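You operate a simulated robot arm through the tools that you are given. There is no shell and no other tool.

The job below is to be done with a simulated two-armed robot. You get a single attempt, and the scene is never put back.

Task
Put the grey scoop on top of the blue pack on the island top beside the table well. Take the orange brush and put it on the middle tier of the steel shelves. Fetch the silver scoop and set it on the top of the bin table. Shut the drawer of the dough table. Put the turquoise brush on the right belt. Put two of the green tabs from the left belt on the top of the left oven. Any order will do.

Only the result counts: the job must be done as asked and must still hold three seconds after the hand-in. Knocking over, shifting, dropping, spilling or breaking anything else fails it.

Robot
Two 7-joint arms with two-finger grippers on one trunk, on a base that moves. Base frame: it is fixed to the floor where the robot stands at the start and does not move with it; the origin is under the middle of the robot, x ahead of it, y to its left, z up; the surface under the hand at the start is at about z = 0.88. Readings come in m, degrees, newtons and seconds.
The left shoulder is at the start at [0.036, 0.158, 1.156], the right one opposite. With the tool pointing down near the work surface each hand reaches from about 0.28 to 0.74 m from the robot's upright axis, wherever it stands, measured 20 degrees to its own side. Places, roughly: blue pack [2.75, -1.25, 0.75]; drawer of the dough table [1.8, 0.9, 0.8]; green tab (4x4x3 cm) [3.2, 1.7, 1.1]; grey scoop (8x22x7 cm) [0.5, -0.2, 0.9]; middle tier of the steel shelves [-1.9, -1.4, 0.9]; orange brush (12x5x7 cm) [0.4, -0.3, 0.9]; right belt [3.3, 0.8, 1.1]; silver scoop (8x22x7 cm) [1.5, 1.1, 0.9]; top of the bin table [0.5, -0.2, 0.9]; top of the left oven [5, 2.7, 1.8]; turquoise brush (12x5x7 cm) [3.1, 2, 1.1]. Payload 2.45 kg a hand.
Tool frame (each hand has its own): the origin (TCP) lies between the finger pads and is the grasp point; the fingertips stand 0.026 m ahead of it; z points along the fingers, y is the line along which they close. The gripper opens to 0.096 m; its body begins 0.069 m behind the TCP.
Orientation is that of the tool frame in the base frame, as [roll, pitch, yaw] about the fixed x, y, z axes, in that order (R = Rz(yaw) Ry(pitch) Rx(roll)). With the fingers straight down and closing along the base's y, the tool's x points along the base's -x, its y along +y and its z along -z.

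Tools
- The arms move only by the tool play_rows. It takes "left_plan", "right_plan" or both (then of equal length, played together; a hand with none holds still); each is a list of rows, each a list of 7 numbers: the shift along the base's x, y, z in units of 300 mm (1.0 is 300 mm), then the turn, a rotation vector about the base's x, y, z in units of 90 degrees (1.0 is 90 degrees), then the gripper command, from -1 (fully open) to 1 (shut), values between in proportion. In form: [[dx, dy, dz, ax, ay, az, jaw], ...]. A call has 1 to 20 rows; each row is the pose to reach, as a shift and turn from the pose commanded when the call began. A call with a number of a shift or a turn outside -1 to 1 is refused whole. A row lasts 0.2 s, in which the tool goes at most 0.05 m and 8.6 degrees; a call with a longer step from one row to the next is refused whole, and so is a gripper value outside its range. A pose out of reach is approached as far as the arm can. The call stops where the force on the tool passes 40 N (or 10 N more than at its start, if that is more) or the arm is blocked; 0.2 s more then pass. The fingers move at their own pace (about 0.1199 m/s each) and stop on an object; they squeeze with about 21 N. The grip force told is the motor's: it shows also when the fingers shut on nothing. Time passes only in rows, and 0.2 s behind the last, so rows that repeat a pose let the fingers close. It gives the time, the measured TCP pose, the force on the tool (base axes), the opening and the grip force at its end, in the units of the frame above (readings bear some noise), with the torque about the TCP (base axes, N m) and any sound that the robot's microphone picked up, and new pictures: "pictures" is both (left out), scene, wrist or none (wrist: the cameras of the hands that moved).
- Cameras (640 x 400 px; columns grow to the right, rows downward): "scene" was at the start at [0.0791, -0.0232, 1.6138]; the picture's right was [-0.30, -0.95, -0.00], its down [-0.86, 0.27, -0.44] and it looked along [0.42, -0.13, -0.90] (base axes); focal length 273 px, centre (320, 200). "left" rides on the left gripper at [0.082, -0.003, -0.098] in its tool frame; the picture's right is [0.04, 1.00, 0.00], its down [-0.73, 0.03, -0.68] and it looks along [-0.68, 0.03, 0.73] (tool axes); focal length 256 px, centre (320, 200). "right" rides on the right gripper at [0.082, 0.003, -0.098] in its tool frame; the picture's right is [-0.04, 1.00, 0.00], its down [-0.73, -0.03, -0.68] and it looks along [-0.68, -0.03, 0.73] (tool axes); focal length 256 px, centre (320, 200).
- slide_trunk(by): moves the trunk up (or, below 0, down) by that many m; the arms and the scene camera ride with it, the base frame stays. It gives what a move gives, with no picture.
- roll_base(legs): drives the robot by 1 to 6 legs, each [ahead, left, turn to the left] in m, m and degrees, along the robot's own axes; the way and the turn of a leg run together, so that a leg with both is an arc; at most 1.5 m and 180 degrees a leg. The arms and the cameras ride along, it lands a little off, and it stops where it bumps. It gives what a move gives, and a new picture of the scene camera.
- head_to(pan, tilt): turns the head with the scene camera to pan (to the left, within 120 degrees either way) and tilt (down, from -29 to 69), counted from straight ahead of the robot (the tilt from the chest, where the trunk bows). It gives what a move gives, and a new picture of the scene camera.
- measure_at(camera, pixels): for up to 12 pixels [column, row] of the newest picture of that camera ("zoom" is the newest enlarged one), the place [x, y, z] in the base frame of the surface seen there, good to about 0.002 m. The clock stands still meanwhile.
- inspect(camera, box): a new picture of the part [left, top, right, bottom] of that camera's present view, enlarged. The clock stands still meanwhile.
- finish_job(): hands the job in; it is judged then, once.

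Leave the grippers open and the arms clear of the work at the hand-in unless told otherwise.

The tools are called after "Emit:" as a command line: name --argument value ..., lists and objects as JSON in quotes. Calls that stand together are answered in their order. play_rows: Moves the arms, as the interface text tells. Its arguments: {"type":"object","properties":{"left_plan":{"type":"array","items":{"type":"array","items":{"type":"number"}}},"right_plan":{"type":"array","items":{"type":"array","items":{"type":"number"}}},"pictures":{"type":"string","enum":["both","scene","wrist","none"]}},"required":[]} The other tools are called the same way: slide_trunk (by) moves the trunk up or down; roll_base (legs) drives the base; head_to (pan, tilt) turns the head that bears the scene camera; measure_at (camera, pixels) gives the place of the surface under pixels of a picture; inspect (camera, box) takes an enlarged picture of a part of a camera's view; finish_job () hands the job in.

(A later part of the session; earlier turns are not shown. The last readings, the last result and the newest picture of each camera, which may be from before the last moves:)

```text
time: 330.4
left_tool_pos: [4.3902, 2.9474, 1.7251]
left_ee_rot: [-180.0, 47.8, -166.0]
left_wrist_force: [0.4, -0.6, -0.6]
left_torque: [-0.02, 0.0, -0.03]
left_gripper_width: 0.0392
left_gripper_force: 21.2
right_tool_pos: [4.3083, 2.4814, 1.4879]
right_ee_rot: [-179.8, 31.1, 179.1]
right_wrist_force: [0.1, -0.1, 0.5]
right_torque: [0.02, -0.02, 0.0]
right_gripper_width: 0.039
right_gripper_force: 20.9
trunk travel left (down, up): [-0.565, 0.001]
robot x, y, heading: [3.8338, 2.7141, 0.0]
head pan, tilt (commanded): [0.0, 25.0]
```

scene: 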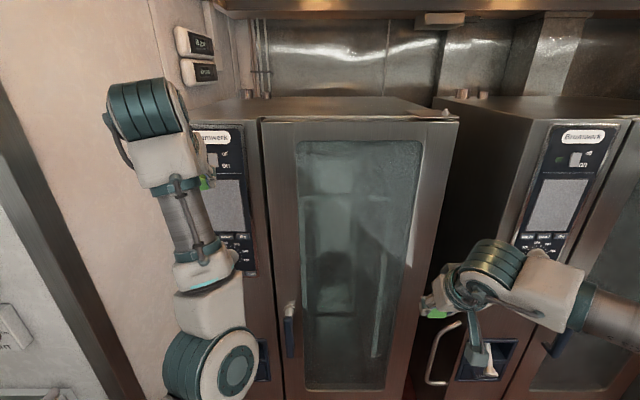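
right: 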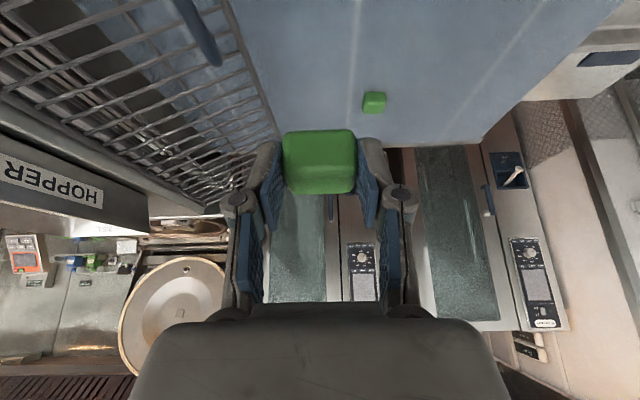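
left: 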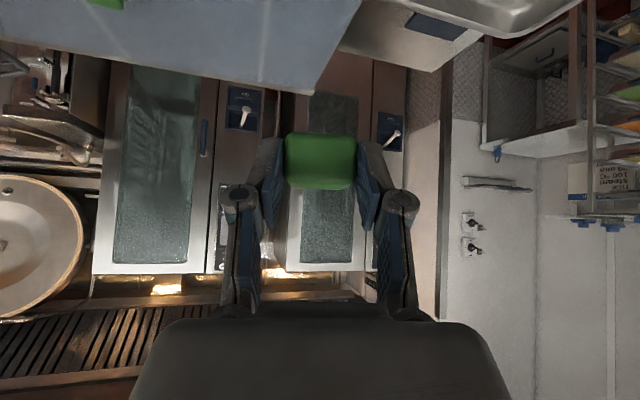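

Stable, and the oven top is visible and empty. I raise both hands towards 1.86 m while drawing them in a little, bringing the right hand's tilt to about 47°.

Emit:
play_rows --left_plan '[[-0.04, -0.01, 0.05, 0, 0, 0, 1], [-0.08, -0.02, 0.1, 0, 0, 0, 1], [-0.12, -0.03, 0.15, 0, 0, 0, 1], [-0.16, -0.04, 0.2, 0, 0, 0, 1], [-0.2, -0.05, 0.26, 0, 0, 0, 1], [-0.24, -0.06, 0.32, 0, 0, 0, 1], [-0.28, -0.07, 0.38, 0, 0, 0, 1], [-0.32, -0.08, 0.42, 0, 0, 0, 1], [-0.35, -0.1, 0.45, 0, 0, 0, 1], [-0.35, -0.1, 0.45, 0, 0, 0, 1], [-0.35, -0.1, 0.45, 0, 0, 0, 1]]' --right_plan '[[0, 0, 0.1, 0, -0.02, 0, 1], [0, 0, 0.2, 0, -0.04, 0, 1], [0, 0, 0.3, 0, -0.06, 0, 1], [0, 0, 0.4, 0, -0.08, 0, 1], [0, 0, 0.5, 0, -0.1, 0, 1], [0, 0, 0.6, 0, -0.12, 0, 1], [0, 0, 0.7, 0, -0.14, 0, 1], [0, 0, 0.8, 0, -0.16, 0, 1], [0, 0, 0.9, 0, -0.18, 0, 1], [0, 0, 1.0, 0, -0.18, 0, 1], [0, 0, 1.0, 0, -0.18, 0, 1]]'

```text
time: 332.9
left_tool_pos: [4.2835, 2.9175, 1.8563]
left_ee_rot: [179.8, 47.7, -166.1]
left_wrist_force: [-0.2, -0.1, 0.3]
left_torque: [-0.01, -0.02, 0.03]
left_gripper_width: 0.0392
left_gripper_force: 21.1
left hand out of reach, approached as far as the arm can: row 9, 10, 11
right_tool_pos: [4.3087, 2.4676, 1.7564]
right_ee_rot: [179.7, 47.5, 178.7]
right_wrist_force: [0.5, 0.1, -0.4]
right_torque: [-0.01, -0.01, 0.01]
right_gripper_width: 0.039
right_gripper_force: 20.4
right hand out of reach, approached as far as the arm can: row 9, 10, 11
trunk travel left (down, up): [-0.565, 0.001]
robot x, y, heading: [3.8329, 2.7193, -0.1]
head pan, tilt (commanded): [0.0, 25.0]
```

scene: 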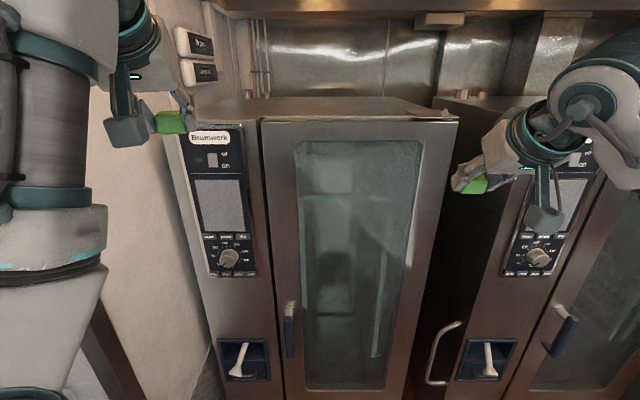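
right: 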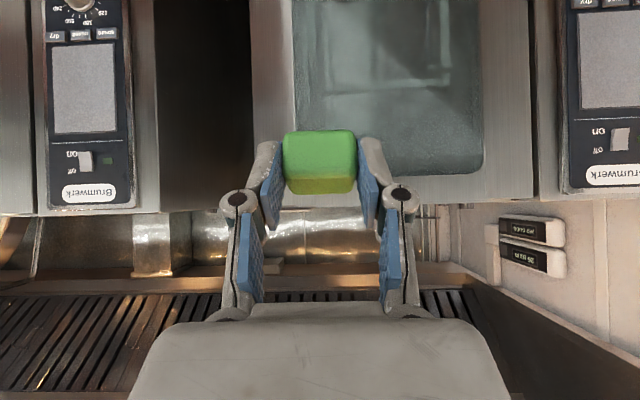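
left: 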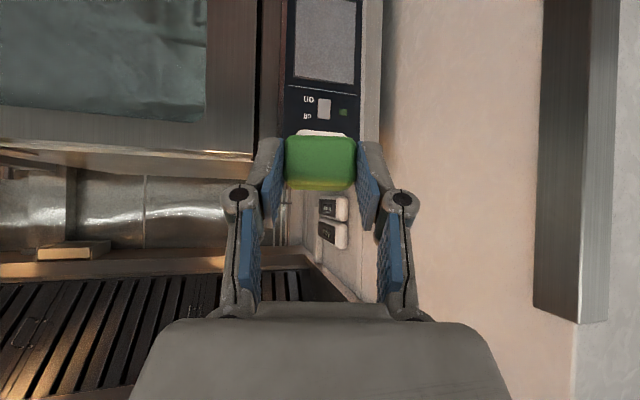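

The left hand is high enough (1.856), the right only 1.756. I move the right hand inward, nearer and higher.

Emit:
play_rows --right_plan '[[-0.05, 0.04, 0.03, 0, 0, 0, 1], [-0.1, 0.08, 0.07, 0, 0, 0, 1], [-0.15, 0.12, 0.12, 0, 0, 0, 1], [-0.2, 0.15, 0.18, 0, 0, 0, 1], [-0.23, 0.17, 0.24, 0, 0, 0, 1], [-0.25, 0.18, 0.3, 0, 0, 0, 1], [-0.25, 0.18, 0.36, 0, 0, 0, 1], [-0.25, 0.18, 0.36, 0, 0, 0, 1]]'

```text
time: 334.6
left_tool_pos: [4.2806, 2.9196, 1.8559]
left_ee_rot: [-179.9, 47.9, -166.0]
left_wrist_force: [-0.8, -0.4, -0.7]
left_torque: [-0.01, -0.03, 0.0]
left_gripper_width: 0.039
left_gripper_force: 21.0
right_tool_pos: [4.2104, 2.4857, 1.796]
right_ee_rot: [179.9, 47.5, 178.7]
right_wrist_force: [-0.6, -0.4, 0.0]
right_torque: [-0.01, 0.02, -0.01]
right_gripper_width: 0.039
right_gripper_force: 21.1
right hand out of reach, approached as far as the arm can: row 1, 2, 3, 4, 5, 6, 7, 8
trunk travel left (down, up): [-0.565, 0.001]
robot x, y, heading: [3.8341, 2.7225, 0.2]
head pan, tilt (commanded): [0.0, 25.0]
```

scene: 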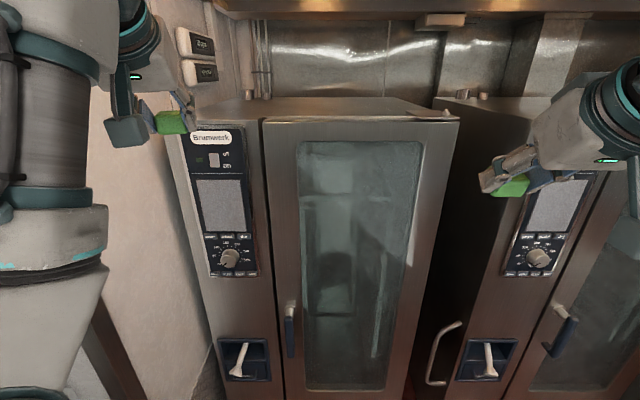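
right: 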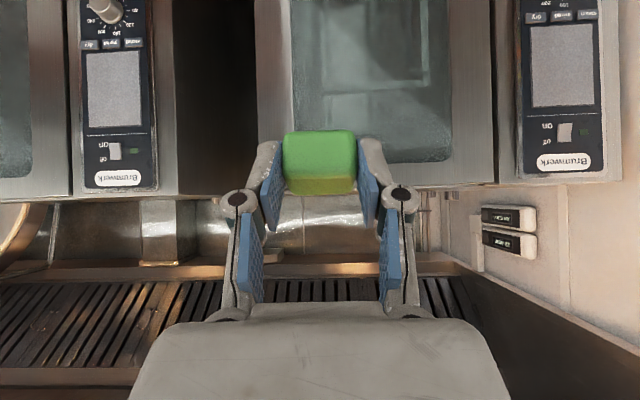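

The right arm is in a less favourable posture. I bring it back down to an upright near pose and then repeat, mirrored, the path that worked for the left arm.

Emit:
play_rows --right_plan '[[-0.02, 0.02, -0.09, 0, 0.06, 0, 1], [-0.04, 0.04, -0.18, 0, 0.12, 0, 1], [-0.06, 0.06, -0.27, 0, 0.18, 0, 1], [-0.08, 0.08, -0.36, 0, 0.24, 0, 1], [-0.1, 0.1, -0.45, 0, 0.3, 0, 1], [-0.12, 0.13, -0.54, 0, 0.36, 0, 1], [-0.14, 0.16, -0.63, 0, 0.42, 0, 1], [-0.16, 0.19, -0.72, 0, 0.48, 0, 1], [-0.18, 0.22, -0.8, 0, 0.528, 0, 1], [-0.19, 0.22, -0.85, 0, 0.528, 0, 1], [-0.19, 0.22, -0.85, 0, 0.528, 0, 1]]' --pictures "scene"

```text
time: 337.1
left_tool_pos: [4.284, 2.9187, 1.8561]
left_ee_rot: [-179.9, 47.7, -165.9]
left_wrist_force: [-0.1, 0.0, -0.1]
left_torque: [0.01, 0.0, 0.02]
left_gripper_width: 0.0395
left_gripper_force: 21.0
right_tool_pos: [4.152, 2.556, 1.5373]
right_ee_rot: [-179.2, 0.0, 179.2]
right_wrist_force: [-0.8, -0.6, -0.2]
right_torque: [-0.01, 0.03, -0.04]
right_gripper_width: 0.0388
right_gripper_force: 21.5
trunk travel left (down, up): [-0.565, 0.001]
robot x, y, heading: [3.8358, 2.7168, 0.4]
head pan, tilt (commanded): [0.0, 25.0]
```

scene: 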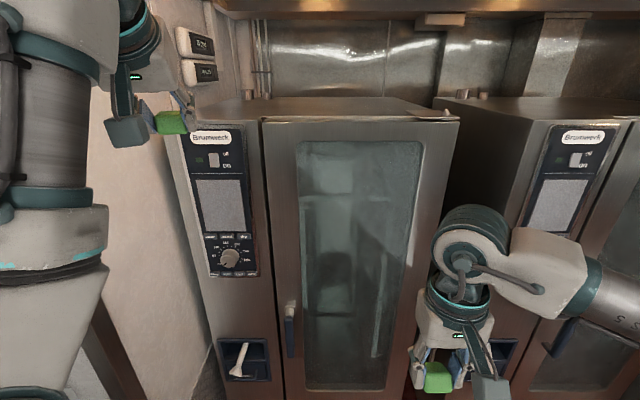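

Emit:
play_rows --right_plan '[[0.05, 0, 0.1, 0, -0.05, 0, 1], [0.1, 0, 0.2, 0, -0.1, 0, 1], [0.15, 0, 0.3, 0, -0.15, 0, 1], [0.2, 0, 0.4, 0, -0.2, 0, 1], [0.25, 0, 0.5, 0, -0.25, 0, 1], [0.3, 0, 0.6, 0, -0.3, 0, 1], [0.35, 0, 0.7, 0, -0.35, 0, 1], [0.4, 0, 0.8, 0, -0.4, 0, 1], [0.43, 0, 0.9, 0, -0.45, 0, 1], [0.45, 0, 1.0, 0, -0.52, 0, 1], [0.45, 0, 1.0, 0, -0.52, 0, 1]]' --pictures "scene"

```text
time: 339.4
left_tool_pos: [4.2839, 2.9185, 1.8548]
left_ee_rot: [179.9, 47.7, -166.0]
left_wrist_force: [0.3, -0.1, 0.4]
left_torque: [0.02, 0.0, 0.03]
left_gripper_width: 0.0389
left_gripper_force: 20.9
right_tool_pos: [4.2388, 2.4985, 1.7684]
right_ee_rot: [179.9, 46.7, 178.7]
right_wrist_force: [0.1, 0.3, -0.9]
right_torque: [0.02, 0.01, -0.02]
right_gripper_width: 0.0391
right_gripper_force: 21.3
right hand out of reach, approached as far as the arm can: row 3, 4, 5, 6, 7, 8, 9, 10, 11
trunk travel left (down, up): [-0.565, 0.001]
robot x, y, heading: [3.8358, 2.7226, -0.0]
head pan, tilt (commanded): [0.0, 25.0]
```

scene: 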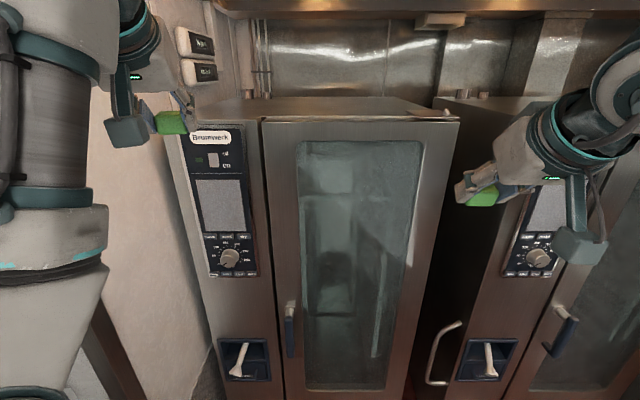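

The right arm is limited by its wrist in this posture. I test whether it gets higher with a flatter tilt.

Emit:
play_rows --right_plan '[[0, 0.02, 0.03, 0, -0.05, 0, 1], [0, 0.04, 0.07, 0, -0.1, 0, 1], [0, 0.06, 0.12, 0, -0.15, 0, 1], [0, 0.08, 0.18, 0, -0.2, 0, 1], [0, 0.1, 0.24, 0, -0.25, 0, 1], [0, 0.12, 0.3, 0, -0.25, 0, 1], [0, 0.12, 0.3, 0, -0.25, 0, 1]]' --pictures "scene"

```text
time: 341.1
left_tool_pos: [4.284, 2.9188, 1.8557]
left_ee_rot: [-180.0, 47.6, -165.9]
left_wrist_force: [-0.4, 0.0, -1.0]
left_torque: [-0.02, -0.01, 0.02]
left_gripper_width: 0.0391
left_gripper_force: 20.8
right_tool_pos: [4.2403, 2.5133, 1.846]
right_ee_rot: [178.5, 69.2, 177.5]
right_wrist_force: [0.0, 0.0, -0.7]
right_torque: [0.05, 0.01, 0.0]
right_gripper_width: 0.0393
right_gripper_force: 21.4
right hand out of reach, approached as far as the arm can: row 4, 5, 6, 7
trunk travel left (down, up): [-0.565, 0.001]
robot x, y, heading: [3.8327, 2.7191, 0.3]
head pan, tilt (commanded): [0.0, 25.0]
```

scene: 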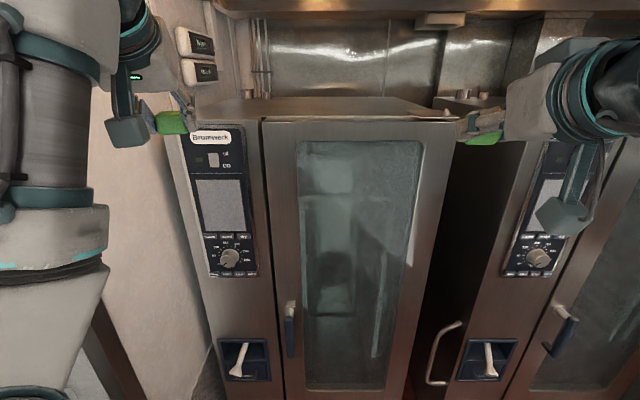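

With 69° tilt the right hand reaches z = 1.846. That works near the oven's front edge. I measure the oven top once more from this raised view.

Emit:
measure_at --camera "scene" --pixels '[[300, 100], [350, 104], [400, 110], [300, 112], [350, 114], [350, 117], [350, 120], [240, 104], [240, 115], [420, 116], [280, 118], [380, 100]]'

Emit:
inspect --camera "scene" --box '[140, 70, 500, 200]'

```text
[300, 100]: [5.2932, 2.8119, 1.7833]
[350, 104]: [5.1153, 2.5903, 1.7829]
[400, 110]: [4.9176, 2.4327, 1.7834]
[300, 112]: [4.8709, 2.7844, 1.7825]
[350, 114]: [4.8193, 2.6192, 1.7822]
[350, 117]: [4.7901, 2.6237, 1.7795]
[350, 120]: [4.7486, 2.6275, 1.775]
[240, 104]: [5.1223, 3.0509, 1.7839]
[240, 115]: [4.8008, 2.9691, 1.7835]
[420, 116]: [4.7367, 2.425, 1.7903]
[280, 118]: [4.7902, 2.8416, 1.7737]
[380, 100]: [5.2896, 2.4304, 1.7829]
```

```text
1.78 times, centred on (320, 135) of scene
```

zoom: 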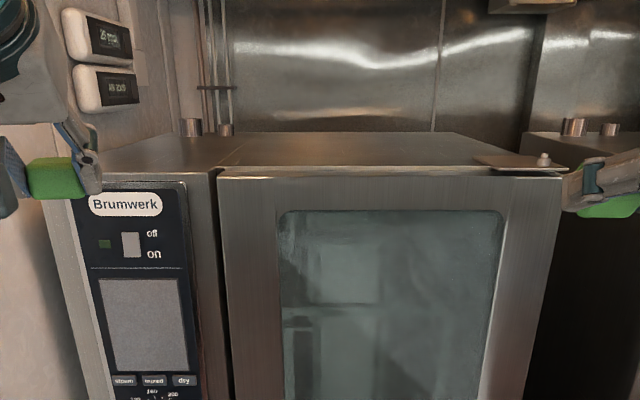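

The body top (z = 1.783) begins at x ≈ 4.79 behind the door; over the control column (y 2.9–3.1) it reaches the front. I measure the hands' camera boxes (125,130) and (570,215), the lowest parts of the hands.

Emit:
measure_at --camera "scene" --pixels '[[125, 125], [125, 145], [110, 130], [143, 132], [570, 205], [560, 225], [545, 215], [590, 215], [172, 122], [185, 100], [478, 140], [485, 118]]'

```text
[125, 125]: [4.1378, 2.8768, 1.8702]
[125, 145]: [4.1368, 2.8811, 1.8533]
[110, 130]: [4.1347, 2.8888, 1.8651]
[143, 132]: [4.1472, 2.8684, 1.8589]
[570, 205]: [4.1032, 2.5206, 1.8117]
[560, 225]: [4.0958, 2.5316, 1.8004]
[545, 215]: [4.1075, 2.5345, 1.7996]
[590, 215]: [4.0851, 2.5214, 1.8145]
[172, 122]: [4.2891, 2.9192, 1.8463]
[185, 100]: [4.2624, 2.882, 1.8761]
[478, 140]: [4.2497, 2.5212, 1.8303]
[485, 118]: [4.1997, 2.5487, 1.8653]
```

The right hand needs a better elbow posture, such as the left arm got from its outward turn earlier. I repeat that here in the free space: first down to an upright near pose.

Emit:
play_rows --right_plan '[[-0.02, 0.01, -0.1, 0, 0.08, 0, 1], [-0.05, 0.02, -0.2, 0, 0.16, 0, 1], [-0.08, 0.04, -0.3, 0, 0.24, 0, 1], [-0.11, 0.06, -0.4, 0, 0.32, 0, 1], [-0.14, 0.08, -0.5, 0, 0.4, 0, 1], [-0.17, 0.1, -0.6, 0, 0.48, 0, 1], [-0.2, 0.12, -0.7, 0, 0.56, 0, 1], [-0.23, 0.13, -0.8, 0, 0.64, 0, 1], [-0.26, 0.13, -0.9, 0, 0.72, 0, 1], [-0.29, 0.13, -1.0, 0, 0.768, 0, 1], [-0.29, 0.13, -1.0, 0, 0.768, 0, 1]]' --pictures "none"

Emit:
play_rows --right_plan '[[0, 0, -0.02, 0, 0, -0.09, 1], [0, 0, -0.04, 0, 0, -0.18, 1], [0, 0, -0.06, 0, 0, -0.27, 1], [0, 0, -0.08, 0, 0, -0.36, 1], [0, 0, -0.1, 0, 0, -0.45, 1], [0, 0, -0.12, 0, 0, -0.54, 1], [0, 0, -0.14, 0, 0, -0.63, 1], [0, 0, -0.16, 0, 0, -0.72, 1], [0, 0, -0.18, 0, 0, -0.81, 1], [0, 0, -0.2, 0, 0, -0.9, 1], [0, 0, -0.2, 0, 0, -0.98, 1], [0, 0, -0.2, 0, 0, -0.98, 1]]' --pictures "scene"

```text
time: 343.4
left_tool_pos: [4.2836, 2.9196, 1.8551]
left_ee_rot: [180.0, 47.7, -166.0]
left_wrist_force: [0.0, -0.6, -1.2]
left_torque: [0.0, 0.0, -0.03]
left_gripper_width: 0.0393
left_gripper_force: 21.1
right_tool_pos: [4.1498, 2.5483, 1.5468]
right_ee_rot: [-179.3, 0.0, 179.2]
right_wrist_force: [-0.9, -0.1, -0.7]
right_torque: [0.07, -0.03, 0.01]
right_gripper_width: 0.0388
right_gripper_force: 21.1
trunk travel left (down, up): [-0.565, 0.001]
robot x, y, heading: [3.8357, 2.719, -0.2]
head pan, tilt (commanded): [0.0, 25.0]
```

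```text
time: 346.1
left_tool_pos: [4.2827, 2.9193, 1.8561]
left_ee_rot: [-179.9, 47.8, -165.9]
left_wrist_force: [0.3, -0.3, 0.4]
left_torque: [-0.01, 0.04, 0.02]
left_gripper_width: 0.0393
left_gripper_force: 21.0
right_tool_pos: [4.1478, 2.5523, 1.4863]
right_ee_rot: [-179.1, 0.1, 90.9]
right_wrist_force: [0.2, -0.1, -1.1]
right_torque: [-0.01, 0.01, -0.02]
right_gripper_width: 0.039
right_gripper_force: 20.5
trunk travel left (down, up): [-0.565, 0.001]
robot x, y, heading: [3.8335, 2.7172, 0.0]
head pan, tilt (commanded): [0.0, 25.0]
```

scene: 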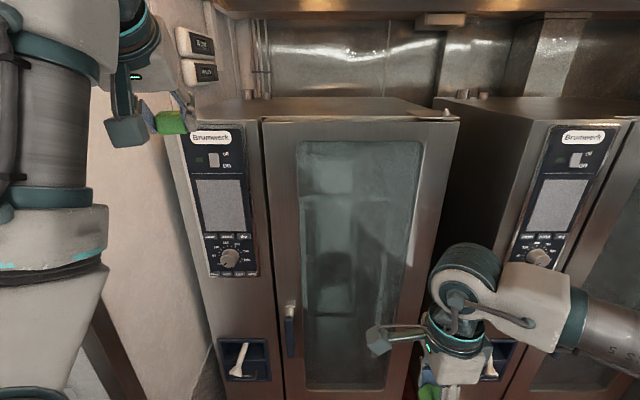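

Emit:
play_rows --right_plan '[[0.1, 0, 0.02, 0, 0, 0, 1], [0.2, 0, 0.04, 0, 0, 0, 1], [0.32, 0, 0.04, 0, 0, 0, 1], [0.44, 0, 0.04, 0, 0, 0, 1], [0.56, 0, 0.04, 0, 0, 0, 1], [0.68, 0, 0.04, 0, 0, 0, 1], [0.8, 0, 0.04, 0, 0, 0, 1], [0.9, 0, 0.04, 0, 0, 0, 1], [0.95, 0, 0.0, 0, 0, 0, 1], [0.95, 0, -0.1, 0, 0, 0, 1], [0.95, 0, -0.2, 0, 0, 0, 1], [0.95, 0, -0.3, 0, 0, 0, 1], [0.95, 0, -0.4, 0, 0, 0, 1], [0.95, 0, -0.4, 0, 0, 0, 1]]' --pictures "scene"

```text
time: 349.1
left_tool_pos: [4.2819, 2.9195, 1.8567]
left_ee_rot: [-179.9, 47.8, -165.8]
left_wrist_force: [-0.1, -0.1, -0.3]
left_torque: [0.01, -0.02, 0.03]
left_gripper_width: 0.0391
left_gripper_force: 20.7
right_tool_pos: [4.3825, 2.5111, 1.3611]
right_ee_rot: [-179.3, 0.0, 91.0]
right_wrist_force: [0.7, 0.3, -1.8]
right_torque: [-0.01, 0.04, 0.0]
right_gripper_width: 0.0393
right_gripper_force: 21.0
right hand out of reach, approached as far as the arm can: row 4, 5, 6, 7, 8, 9, 10, 11, 12, 13, 14
trunk travel left (down, up): [-0.565, 0.001]
robot x, y, heading: [3.8383, 2.7204, 0.0]
head pan, tilt (commanded): [0.0, 25.0]
```

scene: 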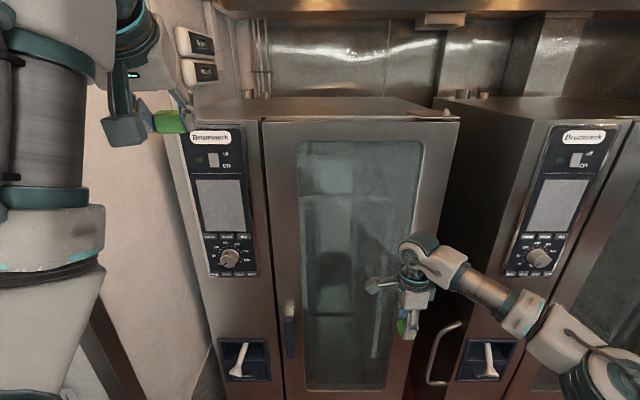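

Emit:
play_rows --right_plan '[[-0.06, 0.01, 0.02, 0, 0, 0.08, 1], [-0.12, 0.02, 0.04, 0, 0, 0.16, 1], [-0.18, 0.03, 0.06, 0, 0, 0.24, 1], [-0.24, 0.04, 0.08, 0, 0, 0.32, 1], [-0.3, 0.05, 0.12, 0, 0, 0.4, 1], [-0.36, 0.06, 0.16, 0, 0, 0.48, 1], [-0.42, 0.07, 0.2, 0, 0, 0.56, 1], [-0.48, 0.08, 0.25, 0, 0, 0.64, 1], [-0.54, 0.09, 0.3, 0, 0, 0.72, 1], [-0.6, 0.1, 0.36, 0, 0, 0.8, 1], [-0.66, 0.11, 0.42, 0, 0, 0.88, 1], [-0.7, 0.12, 0.48, 0, 0, 0.96, 1], [-0.72, 0.12, 0.52, 0, 0, 0.98, 1], [-0.72, 0.12, 0.52, 0, 0, 0.98, 1]]' --pictures "scene"

```text
time: 352.1
left_tool_pos: [4.2833, 2.9189, 1.8558]
left_ee_rot: [-179.9, 47.7, -165.9]
left_wrist_force: [1.1, -0.3, -1.2]
left_torque: [-0.01, 0.01, -0.01]
left_gripper_width: 0.0392
left_gripper_force: 21.2
right_tool_pos: [4.1658, 2.5505, 1.5139]
right_ee_rot: [-179.1, 0.1, 179.4]
right_wrist_force: [0.6, -0.3, -0.2]
right_torque: [-0.03, -0.01, -0.04]
right_gripper_width: 0.0392
right_gripper_force: 21.6
trunk travel left (down, up): [-0.565, 0.001]
robot x, y, heading: [3.8341, 2.7199, -0.0]
head pan, tilt (commanded): [0.0, 25.0]
```

scene: 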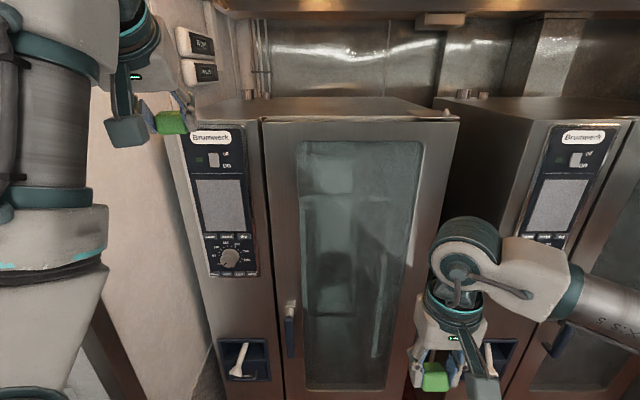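

Same posture again, but on the left arm the rise went together with a larger forward motion. I repeat exactly that path for the right hand.

Emit:
play_rows --right_plan '[[0.05, 0, 0.1, 0, -0.05, 0, 1], [0.12, 0, 0.2, 0, -0.1, 0, 1], [0.2, 0, 0.3, 0, -0.15, 0, 1], [0.28, 0, 0.4, 0, -0.2, 0, 1], [0.36, 0, 0.5, 0, -0.25, 0, 1], [0.44, 0, 0.6, 0, -0.3, 0, 1], [0.52, 0, 0.7, 0, -0.35, 0, 1], [0.6, 0, 0.8, 0, -0.4, 0, 1], [0.68, 0, 0.9, 0, -0.45, 0, 1], [0.76, 0, 1.0, 0, -0.5, 0, 1], [0.76, 0, 1.0, 0, -0.5, 0, 1]]' --pictures "scene"

```text
time: 354.4
left_tool_pos: [4.2878, 2.9194, 1.8552]
left_ee_rot: [179.9, 47.6, -166.0]
left_wrist_force: [0.4, 0.2, -0.5]
left_torque: [0.0, 0.01, 0.02]
left_gripper_width: 0.0391
left_gripper_force: 21.2
right_tool_pos: [4.3465, 2.4869, 1.7027]
right_ee_rot: [-180.0, 43.5, 178.9]
right_wrist_force: [-0.4, 0.8, -1.1]
right_torque: [-0.01, 0.03, 0.0]
right_gripper_width: 0.039
right_gripper_force: 21.2
right hand out of reach, approached as far as the arm can: row 4, 5, 6, 7, 8, 9, 10, 11
trunk travel left (down, up): [-0.565, 0.001]
robot x, y, heading: [3.8347, 2.7222, -0.2]
head pan, tilt (commanded): [0.0, 25.0]
```

scene: 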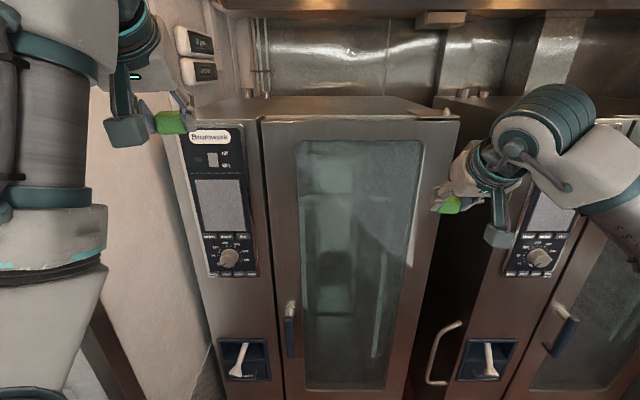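

The right elbow stays high and out. The left arm's low-elbow posture came from reaching low, far and inward with the tilt; I make the right arm do the same in the free space here.

Emit:
play_rows --right_plan '[[0.01, 0.03, -0.1, 0, 0, -0.01, 1], [0.02, 0.06, -0.2, 0, 0, -0.02, 1], [0.03, 0.09, -0.3, 0, 0, -0.03, 1], [0.04, 0.12, -0.4, 0, 0, -0.04, 1], [0.05, 0.15, -0.5, 0, 0, -0.05, 1], [0.06, 0.18, -0.6, 0, 0, -0.06, 1], [0.07, 0.21, -0.7, 0, 0, -0.07, 1], [0.08, 0.23, -0.8, 0, 0, -0.08, 1], [0.1, 0.25, -0.9, 0, 0, -0.08, 1], [0.1, 0.25, -0.9, 0, 0, -0.08, 1]]' --pictures "none"

Emit:
play_rows --right_plan '[[0.01, 0.03, -0.1, 0, 0, -0.01, 1], [0.02, 0.06, -0.2, 0, 0, -0.02, 1], [0.03, 0.09, -0.3, 0, 0, -0.03, 1], [0.04, 0.12, -0.4, 0, 0, -0.04, 1], [0.05, 0.15, -0.5, 0, 0, -0.05, 1], [0.06, 0.18, -0.6, 0, 0, -0.06, 1], [0.08, 0.21, -0.7, 0, 0, -0.08, 1], [0.1, 0.25, -0.8, 0, 0, -0.087, 1], [0.16, 0.25, -0.9, 0, 0, -0.087, 1], [0.2, 0.25, -0.98, 0, 0, -0.087, 1], [0.2, 0.25, -0.98, 0, 0, -0.087, 1]]' --pictures "scene"

```text
time: 356.6
left_tool_pos: [4.2844, 2.9201, 1.8547]
left_ee_rot: [-179.9, 47.7, -166.0]
left_wrist_force: [0.1, -0.1, -0.7]
left_torque: [-0.01, 0.01, -0.02]
left_gripper_width: 0.0393
left_gripper_force: 20.9
right_tool_pos: [4.3718, 2.5605, 1.4309]
right_ee_rot: [179.9, 45.1, 171.6]
right_wrist_force: [1.1, -0.1, 0.3]
right_torque: [0.01, 0.04, -0.02]
right_gripper_width: 0.0391
right_gripper_force: 21.6
trunk travel left (down, up): [-0.565, 0.001]
robot x, y, heading: [3.8331, 2.7187, -0.2]
head pan, tilt (commanded): [0.0, 25.0]
```

```text
time: 359.1
left_tool_pos: [4.2839, 2.9191, 1.8561]
left_ee_rot: [-180.0, 47.9, -166.0]
left_wrist_force: [-0.2, 1.3, 0.6]
left_torque: [0.01, 0.02, -0.01]
left_gripper_width: 0.0392
left_gripper_force: 21.0
right_tool_pos: [4.3883, 2.533, 1.1996]
right_ee_rot: [179.9, 45.1, 163.8]
right_wrist_force: [0.0, -0.8, -0.3]
right_torque: [0.0, 0.04, 0.0]
right_gripper_width: 0.0391
right_gripper_force: 20.7
right hand out of reach, approached as far as the arm can: row 4, 5, 6, 7, 8, 9, 10, 11
trunk travel left (down, up): [-0.565, 0.001]
robot x, y, heading: [3.8359, 2.7217, 0.0]
head pan, tilt (commanded): [0.0, 25.0]
```

scene: 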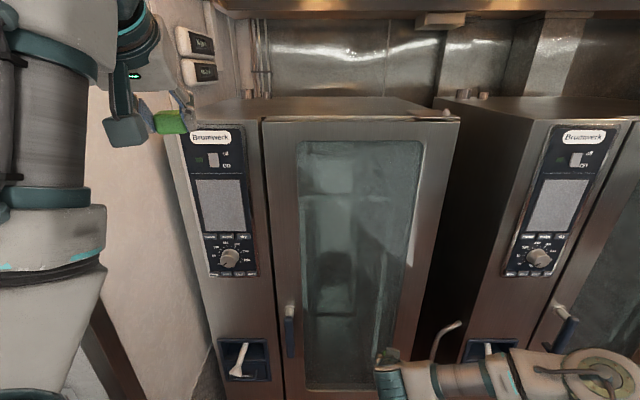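

The right elbow won't change. But with 69° tilt the right hand can do it: by geometry the tab then lands just behind the door top with the camera box about 3 cm clear of the door. I bring the right hand back up to that pose.

Emit:
play_rows --right_plan '[[-0.03, 0, 0.1, 0, -0.01, 0.02, 1], [-0.06, 0, 0.2, 0, -0.02, 0.04, 1], [-0.09, 0, 0.3, 0, -0.03, 0.06, 1], [-0.12, 0, 0.4, 0, -0.04, 0.08, 1], [-0.15, 0, 0.5, 0, -0.05, 0.1, 1], [-0.18, 0, 0.6, 0, -0.06, 0.12, 1], [-0.21, 0, 0.7, 0, -0.07, 0.14, 1], [-0.24, 0, 0.8, 0, -0.08, 0.16, 1], [-0.27, 0, 0.9, 0, -0.09, 0.174, 1], [-0.3, 0, 1.0, 0, -0.1, 0.174, 1], [-0.3, 0, 1.0, 0, -0.1, 0.174, 1]]' --pictures "none"

Emit:
play_rows --right_plan '[[-0.02, 0, 0.1, 0, -0.02, 0, 1], [-0.04, 0, 0.2, 0, -0.04, 0, 1], [-0.06, 0, 0.3, 0, -0.06, 0, 1], [-0.08, 0, 0.4, 0, -0.08, 0, 1], [-0.1, 0, 0.5, 0, -0.1, 0, 1], [-0.12, 0, 0.6, 0, -0.12, 0, 1], [-0.14, 0, 0.7, 0, -0.14, 0, 1], [-0.16, 0, 0.8, 0, -0.16, 0, 1], [-0.18, 0, 0.9, 0, -0.17, 0, 1], [-0.19, 0, 1.0, 0, -0.18, 0, 1], [-0.19, 0, 1.0, 0, -0.18, 0, 1]]' --pictures "scene"

```text
time: 361.4
left_tool_pos: [4.2837, 2.9204, 1.856]
left_ee_rot: [-179.8, 47.8, -165.9]
left_wrist_force: [0.4, -0.1, -1.2]
left_torque: [0.0, 0.01, 0.02]
left_gripper_width: 0.0391
left_gripper_force: 21.0
right_tool_pos: [4.2994, 2.5415, 1.4957]
right_ee_rot: [177.7, 54.0, 177.8]
right_wrist_force: [-0.6, 1.0, -1.0]
right_torque: [0.01, 0.02, 0.0]
right_gripper_width: 0.0387
right_gripper_force: 21.2
trunk travel left (down, up): [-0.565, 0.001]
robot x, y, heading: [3.83, 2.7224, -0.1]
head pan, tilt (commanded): [0.0, 25.0]
```

```text
time: 363.9
left_tool_pos: [4.2839, 2.9196, 1.8555]
left_ee_rot: [-179.9, 47.6, -166.0]
left_wrist_force: [-0.5, 0.0, -1.0]
left_torque: [0.0, 0.05, 0.04]
left_gripper_width: 0.0391
left_gripper_force: 21.3
right_tool_pos: [4.2399, 2.5387, 1.7919]
right_ee_rot: [175.9, 70.2, 176.2]
right_wrist_force: [-0.1, 0.1, -0.1]
right_torque: [-0.03, -0.03, -0.03]
right_gripper_width: 0.039
right_gripper_force: 20.6
trunk travel left (down, up): [-0.565, 0.001]
robot x, y, heading: [3.8345, 2.7204, 0.0]
head pan, tilt (commanded): [0.0, 25.0]
```

scene: 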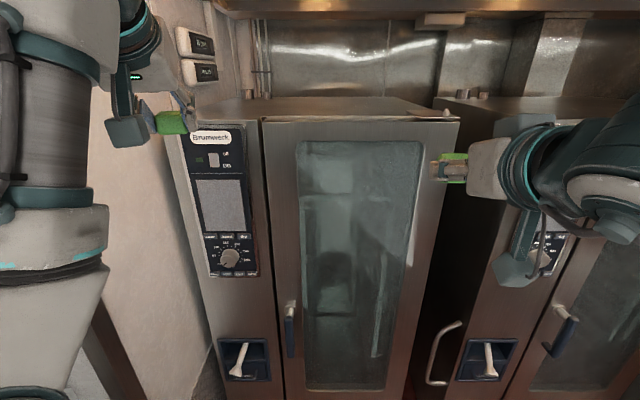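

No reach warning this time at 70° tilt. I raise it another 7 cm.

Emit:
play_rows --right_plan '[[0, 0, 0.05, 0, 0, 0, 1], [0, 0, 0.1, 0, 0, 0, 1], [0, 0, 0.15, 0, 0, 0, 1], [0, 0, 0.2, 0, 0, 0, 1], [0, 0, 0.24, 0, 0, 0, 1], [0, 0, 0.24, 0, 0, 0, 1]]' --pictures "scene"

```text
time: 365.2
left_tool_pos: [4.2836, 2.92, 1.8551]
left_ee_rot: [-180.0, 47.6, -166.0]
left_wrist_force: [0.0, 0.6, -1.3]
left_torque: [-0.02, 0.04, 0.01]
left_gripper_width: 0.0394
left_gripper_force: 21.0
right_tool_pos: [4.2415, 2.5376, 1.8301]
right_ee_rot: [175.7, 70.1, 176.0]
right_wrist_force: [0.7, 0.8, -1.0]
right_torque: [-0.03, 0.04, 0.0]
right_gripper_width: 0.0392
right_gripper_force: 21.0
right hand out of reach, approached as far as the arm can: row 3, 4, 5, 6
trunk travel left (down, up): [-0.565, 0.001]
robot x, y, heading: [3.8339, 2.7205, -0.1]
head pan, tilt (commanded): [0.0, 25.0]
```

scene: 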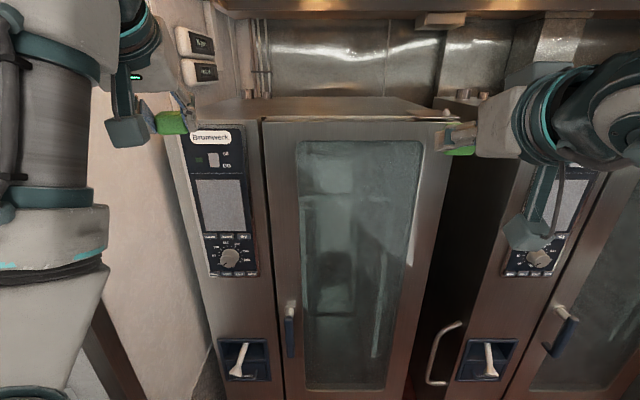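

Emit:
play_rows --right_plan '[[-0.02, -0.05, 0.02, 0, 0, 0, 1], [-0.04, -0.1, 0.06, 0, 0, 0, 1], [-0.06, -0.13, 0.12, 0, 0, 0, 1], [-0.06, -0.13, 0.12, 0, 0, 0, 1]]' --pictures "none"

```text
time: 366.2
left_tool_pos: [4.2857, 2.919, 1.8558]
left_ee_rot: [179.9, 47.7, -166.0]
left_wrist_force: [0.0, -0.4, -0.3]
left_torque: [0.02, 0.03, 0.0]
left_gripper_width: 0.0392
left_gripper_force: 20.8
right_tool_pos: [4.2247, 2.4987, 1.8663]
right_ee_rot: [175.8, 70.2, 176.0]
right_wrist_force: [-1.1, -0.2, -0.3]
right_torque: [0.01, -0.01, -0.01]
right_gripper_width: 0.0393
right_gripper_force: 21.4
trunk travel left (down, up): [-0.565, 0.001]
robot x, y, heading: [3.8325, 2.7171, -0.2]
head pan, tilt (commanded): [0.0, 25.0]
```

Now the right hand is at z = 1.866. Both tabs hang above the oven-top level, so I roll ahead 0.40 m first and check.

Emit:
roll_base --legs '[[0.4, 0, 0]]'

```text
time: 368.8
left_tool_pos: [4.6773, 2.9209, 1.8562]
left_ee_rot: [-179.8, 47.9, -165.8]
left_wrist_force: [-1.5, 0.6, -0.6]
left_torque: [0.0, 0.0, -0.01]
left_gripper_width: 0.0388
left_gripper_force: 20.7
right_tool_pos: [4.6169, 2.4992, 1.8677]
right_ee_rot: [175.9, 70.4, 176.1]
right_wrist_force: [1.0, 0.5, 0.8]
right_torque: [0.0, 0.01, -0.01]
right_gripper_width: 0.039
right_gripper_force: 20.9
trunk travel left (down, up): [-0.565, 0.001]
robot x, y, heading: [4.2363, 2.7175, 0.1]
head pan, tilt (commanded): [0.0, 25.0]
```

scene: 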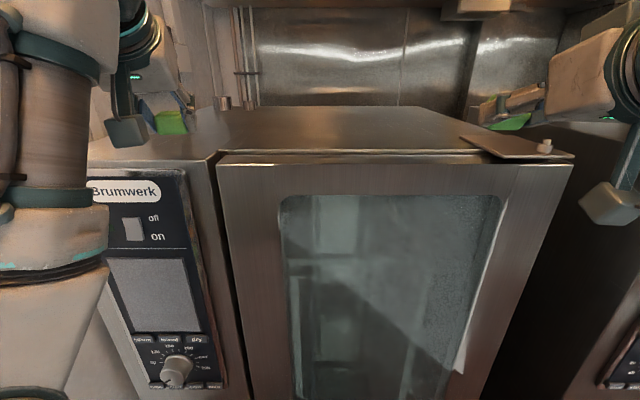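

A hinge plate sits on the top's right front corner near (520,150). I measure it, the surface edges and the left arm's distance to the wall.

Emit:
measure_at --camera "scene" --pixels '[[500, 150], [465, 140], [545, 146], [420, 135], [420, 148], [420, 153], [420, 157], [300, 150], [300, 157], [170, 150], [170, 160], [60, 200]]'

Emit:
measure_at --camera "scene" --pixels '[[20, 150], [5, 220], [85, 250], [60, 290], [110, 100], [150, 60], [125, 130], [170, 122], [510, 120], [610, 205], [600, 60], [225, 130]]'

```text
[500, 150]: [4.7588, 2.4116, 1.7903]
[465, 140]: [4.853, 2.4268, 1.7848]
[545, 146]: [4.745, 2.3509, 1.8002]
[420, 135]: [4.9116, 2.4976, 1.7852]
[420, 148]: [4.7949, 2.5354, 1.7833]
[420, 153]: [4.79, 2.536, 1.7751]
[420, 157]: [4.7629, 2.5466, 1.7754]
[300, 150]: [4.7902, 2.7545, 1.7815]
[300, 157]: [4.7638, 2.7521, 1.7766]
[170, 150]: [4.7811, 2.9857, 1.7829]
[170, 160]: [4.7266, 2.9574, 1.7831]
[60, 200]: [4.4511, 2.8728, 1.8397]
```

```text
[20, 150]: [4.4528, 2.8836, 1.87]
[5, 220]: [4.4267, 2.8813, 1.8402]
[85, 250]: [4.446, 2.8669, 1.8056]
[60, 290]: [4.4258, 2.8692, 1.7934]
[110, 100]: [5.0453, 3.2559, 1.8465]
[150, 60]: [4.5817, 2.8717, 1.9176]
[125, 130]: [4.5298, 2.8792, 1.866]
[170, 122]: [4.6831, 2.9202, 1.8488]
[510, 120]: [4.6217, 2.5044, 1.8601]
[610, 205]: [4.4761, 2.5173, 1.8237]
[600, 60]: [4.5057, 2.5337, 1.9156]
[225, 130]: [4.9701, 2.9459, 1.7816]
```

The hinge plate ends at y ≈ 2.45 and the right tab is bound for y ≈ 2.50; the control column's top reaches to x = 4.727 at the left tab's y. I roll 0.10 m further.

Emit:
roll_base --legs '[[0.1, 0, 0]]'

Emit:
head_to --pan 15 --tilt 20

```text
time: 369.9
left_tool_pos: [4.7598, 2.9177, 1.8633]
left_ee_rot: [-179.6, 48.6, -165.8]
left_wrist_force: [-1.5, 0.3, 0.2]
left_torque: [-0.04, -0.05, -0.06]
left_gripper_width: 0.0392
left_gripper_force: 20.7
right_tool_pos: [4.6972, 2.498, 1.8737]
right_ee_rot: [175.5, 71.2, 175.6]
right_wrist_force: [-0.8, -0.2, 0.6]
right_torque: [0.0, 0.01, -0.01]
right_gripper_width: 0.039
right_gripper_force: 21.6
trunk travel left (down, up): [-0.565, 0.001]
robot x, y, heading: [4.3315, 2.7187, -0.1]
head pan, tilt (commanded): [0.0, 25.0]
```

scene: 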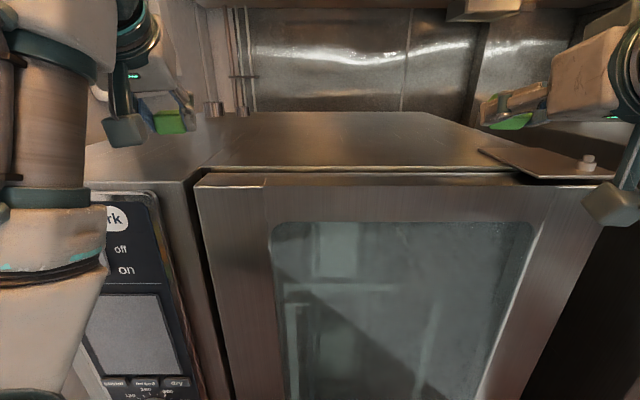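

```text
time: 370.7
left_tool_pos: [4.769, 2.9202, 1.8612]
left_ee_rot: [-179.6, 48.3, -166.0]
left_wrist_force: [-0.7, 0.3, 0.2]
left_torque: [-0.01, 0.02, -0.03]
left_gripper_width: 0.0394
left_gripper_force: 21.5
right_tool_pos: [4.7077, 2.4992, 1.8712]
right_ee_rot: [175.5, 70.9, 175.9]
right_wrist_force: [-0.7, 1.0, 0.1]
right_torque: [0.01, -0.02, -0.01]
right_gripper_width: 0.0389
right_gripper_force: 20.7
trunk travel left (down, up): [-0.565, 0.001]
robot x, y, heading: [4.3358, 2.7197, -0.1]
head pan, tilt (commanded): [15.0, 20.0]
```

scene: 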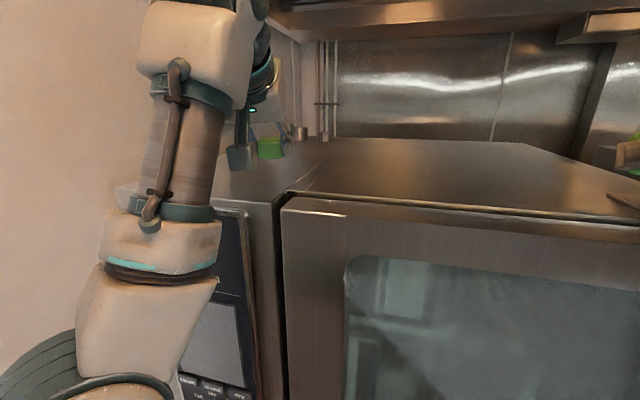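

The left tab is above the control column's top at (4.785,2.925). I lower it in steps.

Emit:
play_rows --left_plan '[[0.01, 0, -0.03, 0, 0, 0, 1], [0.02, 0, -0.06, 0, 0, 0, 1], [0.03, 0, -0.09, 0, 0, 0, 1], [0.03, 0, -0.12, 0, 0, 0, 1], [0.03, 0, -0.12, 0, 0, 0, 1]]'

```text
time: 371.9
left_tool_pos: [4.8, 2.9154, 1.8483]
left_ee_rot: [-179.9, 47.8, -166.0]
left_wrist_force: [0.6, 0.7, -0.6]
left_torque: [0.01, 0.01, 0.0]
left_gripper_width: 0.0393
left_gripper_force: 20.8
left hand out of reach, approached as far as the arm can: row 1, 2, 3, 4, 5
right_tool_pos: [4.7205, 2.4984, 1.8687]
right_ee_rot: [175.6, 70.2, 175.9]
right_wrist_force: [0.8, -1.6, -0.6]
right_torque: [0.01, -0.01, -0.02]
right_gripper_width: 0.0394
right_gripper_force: 20.7
trunk travel left (down, up): [-0.565, 0.001]
robot x, y, heading: [4.3352, 2.7198, -0.2]
head pan, tilt (commanded): [15.0, 20.0]
```

scene: 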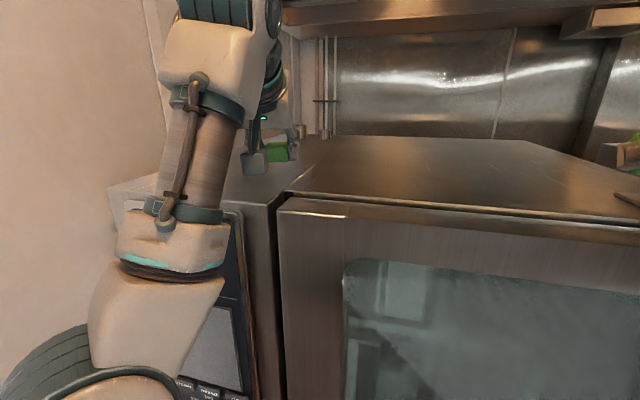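
left: 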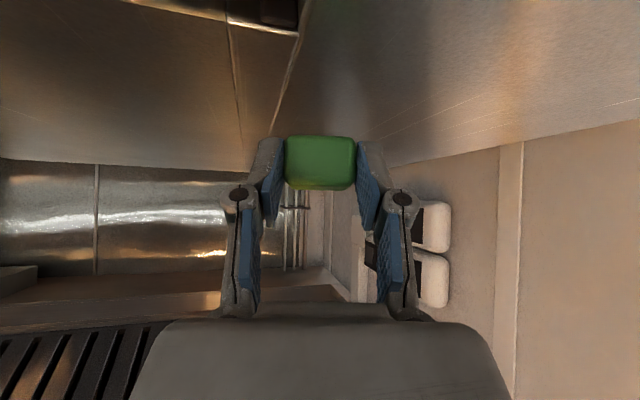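

It slid forward along its reach limit. I command it down with a slight pull back.

Emit:
play_rows --left_plan '[[-0.02, 0, -0.03, 0, 0, 0, 1], [-0.03, 0.01, -0.06, 0, 0, 0, 1], [-0.04, 0.02, -0.085, 0, 0, 0, 1], [-0.04, 0.02, -0.085, 0, 0, 0, 1]]' --pictures "wrist"

```text
time: 372.9
left_tool_pos: [4.7944, 2.9166, 1.849]
left_ee_rot: [-179.9, 48.0, -166.0]
left_wrist_force: [0.2, -0.2, 0.6]
left_torque: [-0.01, 0.05, 0.01]
left_gripper_width: 0.0393
left_gripper_force: 21.0
left hand out of reach, approached as far as the arm can: row 1, 2, 3, 4
right_tool_pos: [4.7167, 2.4977, 1.8685]
right_ee_rot: [175.6, 70.6, 176.0]
right_wrist_force: [-0.8, -0.3, -1.0]
right_torque: [-0.04, 0.02, -0.02]
right_gripper_width: 0.0391
right_gripper_force: 21.4
trunk travel left (down, up): [-0.565, 0.001]
robot x, y, heading: [4.3361, 2.7188, -0.2]
head pan, tilt (commanded): [15.0, 20.0]
```

left: 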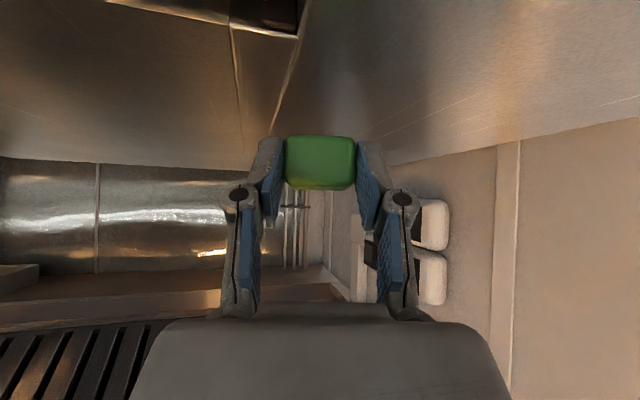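

The arm itself cannot go lower at this reach, but the trunk can: I lower the trunk by 3 cm, which sets the left tab almost down and keeps the right one clear.

Emit:
slide_trunk --by -0.03

```text
time: 373.6
left_tool_pos: [4.7942, 2.9125, 1.821]
left_ee_rot: [-179.8, 47.9, -165.9]
left_wrist_force: [-0.6, 0.0, -1.1]
left_torque: [-0.02, 0.02, 0.0]
left_gripper_width: 0.039
left_gripper_force: 20.9
right_tool_pos: [4.7168, 2.4973, 1.8386]
right_ee_rot: [175.6, 70.4, 175.9]
right_wrist_force: [0.3, -0.3, -0.2]
right_torque: [0.0, 0.01, 0.01]
right_gripper_width: 0.039
right_gripper_force: 21.2
trunk travel left (down, up): [-0.535, 0.031]
robot x, y, heading: [4.3374, 2.7206, -0.2]
head pan, tilt (commanded): [15.0, 20.0]
```

Emit:
slide_trunk --by -0.007

Emit:
play_rows --left_plan '[[0, 0, 0, 0, 0, 0, 1], [0, 0, 0, 0, 0, 0, 1]]'

Emit:
inspect --camera "scene" --box '[220, 100, 340, 220]'

```text
time: 374.2
left_tool_pos: [4.7963, 2.9137, 1.8119]
left_ee_rot: [-179.9, 47.7, -166.1]
left_wrist_force: [0.5, 0.6, 0.7]
left_torque: [0.01, 0.01, 0.0]
left_gripper_width: 0.0391
left_gripper_force: 20.6
right_tool_pos: [4.7182, 2.4973, 1.8323]
right_ee_rot: [175.6, 70.4, 175.8]
right_wrist_force: [0.1, 0.2, -0.5]
right_torque: [0.03, 0.04, 0.02]
right_gripper_width: 0.0393
right_gripper_force: 21.5
trunk travel left (down, up): [-0.528, 0.038]
robot x, y, heading: [4.3331, 2.7206, -0.1]
head pan, tilt (commanded): [15.0, 20.0]
```

```text
time: 374.8
left_tool_pos: [4.7959, 2.9132, 1.8127]
left_ee_rot: [-179.8, 47.7, -166.0]
left_wrist_force: [-0.9, -0.5, 0.2]
left_torque: [-0.01, 0.02, 0.01]
left_gripper_width: 0.0394
left_gripper_force: 21.5
right_tool_pos: [4.7179, 2.4972, 1.8329]
right_ee_rot: [175.6, 70.4, 175.8]
right_wrist_force: [-0.4, -0.9, -0.6]
right_torque: [-0.02, 0.02, 0.03]
right_gripper_width: 0.039
right_gripper_force: 21.3
trunk travel left (down, up): [-0.528, 0.038]
robot x, y, heading: [4.3353, 2.7154, -0.3]
head pan, tilt (commanded): [15.0, 20.0]
```

scene: 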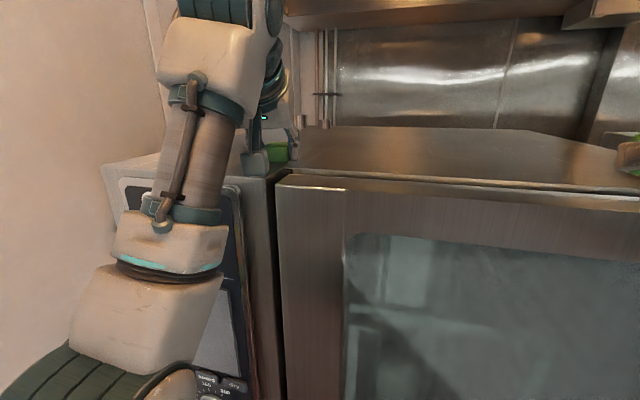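
left: 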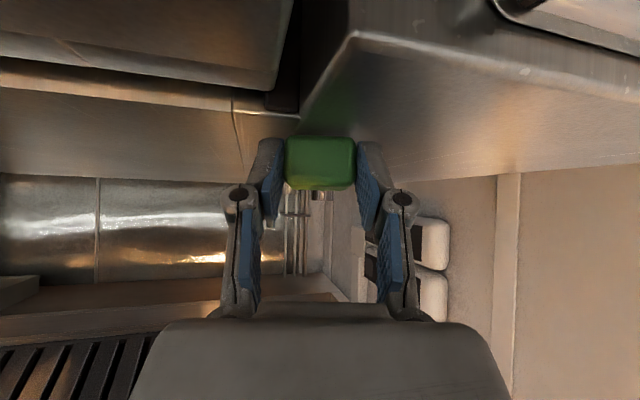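

```text
3.33 times, centred on (280, 160) of scene
```

zoom: 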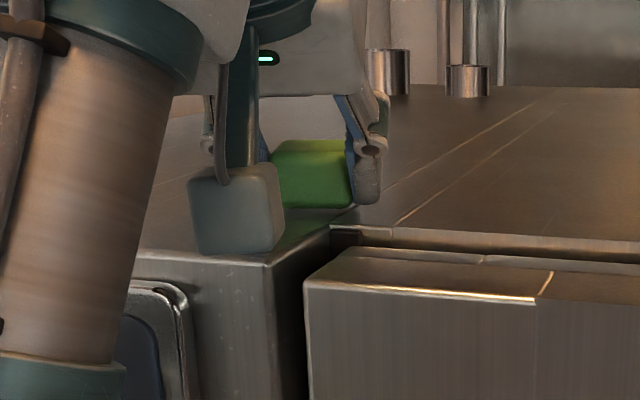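

The tab is just above the surface, close to the door-gap corner. I shift it 2.5 cm to the left (north), then lower the last millimetres.

Emit:
play_rows --left_plan '[[0, 0.03, 0.005, 0, 0, 0, 1], [0, 0.06, 0.005, 0, 0, 0, 1], [0, 0.085, 0.005, 0, 0, 0, 1], [0, 0.085, 0.005, 0, 0, 0, 1]]' --pictures "none"

```text
time: 375.8
left_tool_pos: [4.7955, 2.9398, 1.8146]
left_ee_rot: [-179.9, 47.8, -166.1]
left_wrist_force: [-1.4, 0.0, -0.4]
left_torque: [0.01, -0.01, 0.03]
left_gripper_width: 0.0393
left_gripper_force: 21.0
right_tool_pos: [4.7183, 2.4983, 1.8324]
right_ee_rot: [175.6, 70.4, 175.9]
right_wrist_force: [-0.1, 0.9, -0.7]
right_torque: [0.0, 0.01, -0.03]
right_gripper_width: 0.0393
right_gripper_force: 20.8
trunk travel left (down, up): [-0.528, 0.038]
robot x, y, heading: [4.3348, 2.7188, -0.2]
head pan, tilt (commanded): [15.0, 20.0]
```

Emit:
slide_trunk --by -0.005

```text
time: 376.3
left_tool_pos: [4.795, 2.9401, 1.8112]
left_ee_rot: [-179.8, 47.8, -165.9]
left_wrist_force: [1.1, 0.7, 5.2]
left_torque: [-0.01, -0.08, 0.0]
left_gripper_width: 0.0392
left_gripper_force: 20.9
right_tool_pos: [4.718, 2.4986, 1.8282]
right_ee_rot: [175.6, 70.4, 175.8]
right_wrist_force: [-0.9, -0.9, -1.6]
right_torque: [0.01, 0.03, 0.0]
right_gripper_width: 0.039
right_gripper_force: 21.2
trunk travel left (down, up): [-0.523, 0.043]
robot x, y, heading: [4.3376, 2.7152, 0.2]
head pan, tilt (commanded): [15.0, 20.0]
```

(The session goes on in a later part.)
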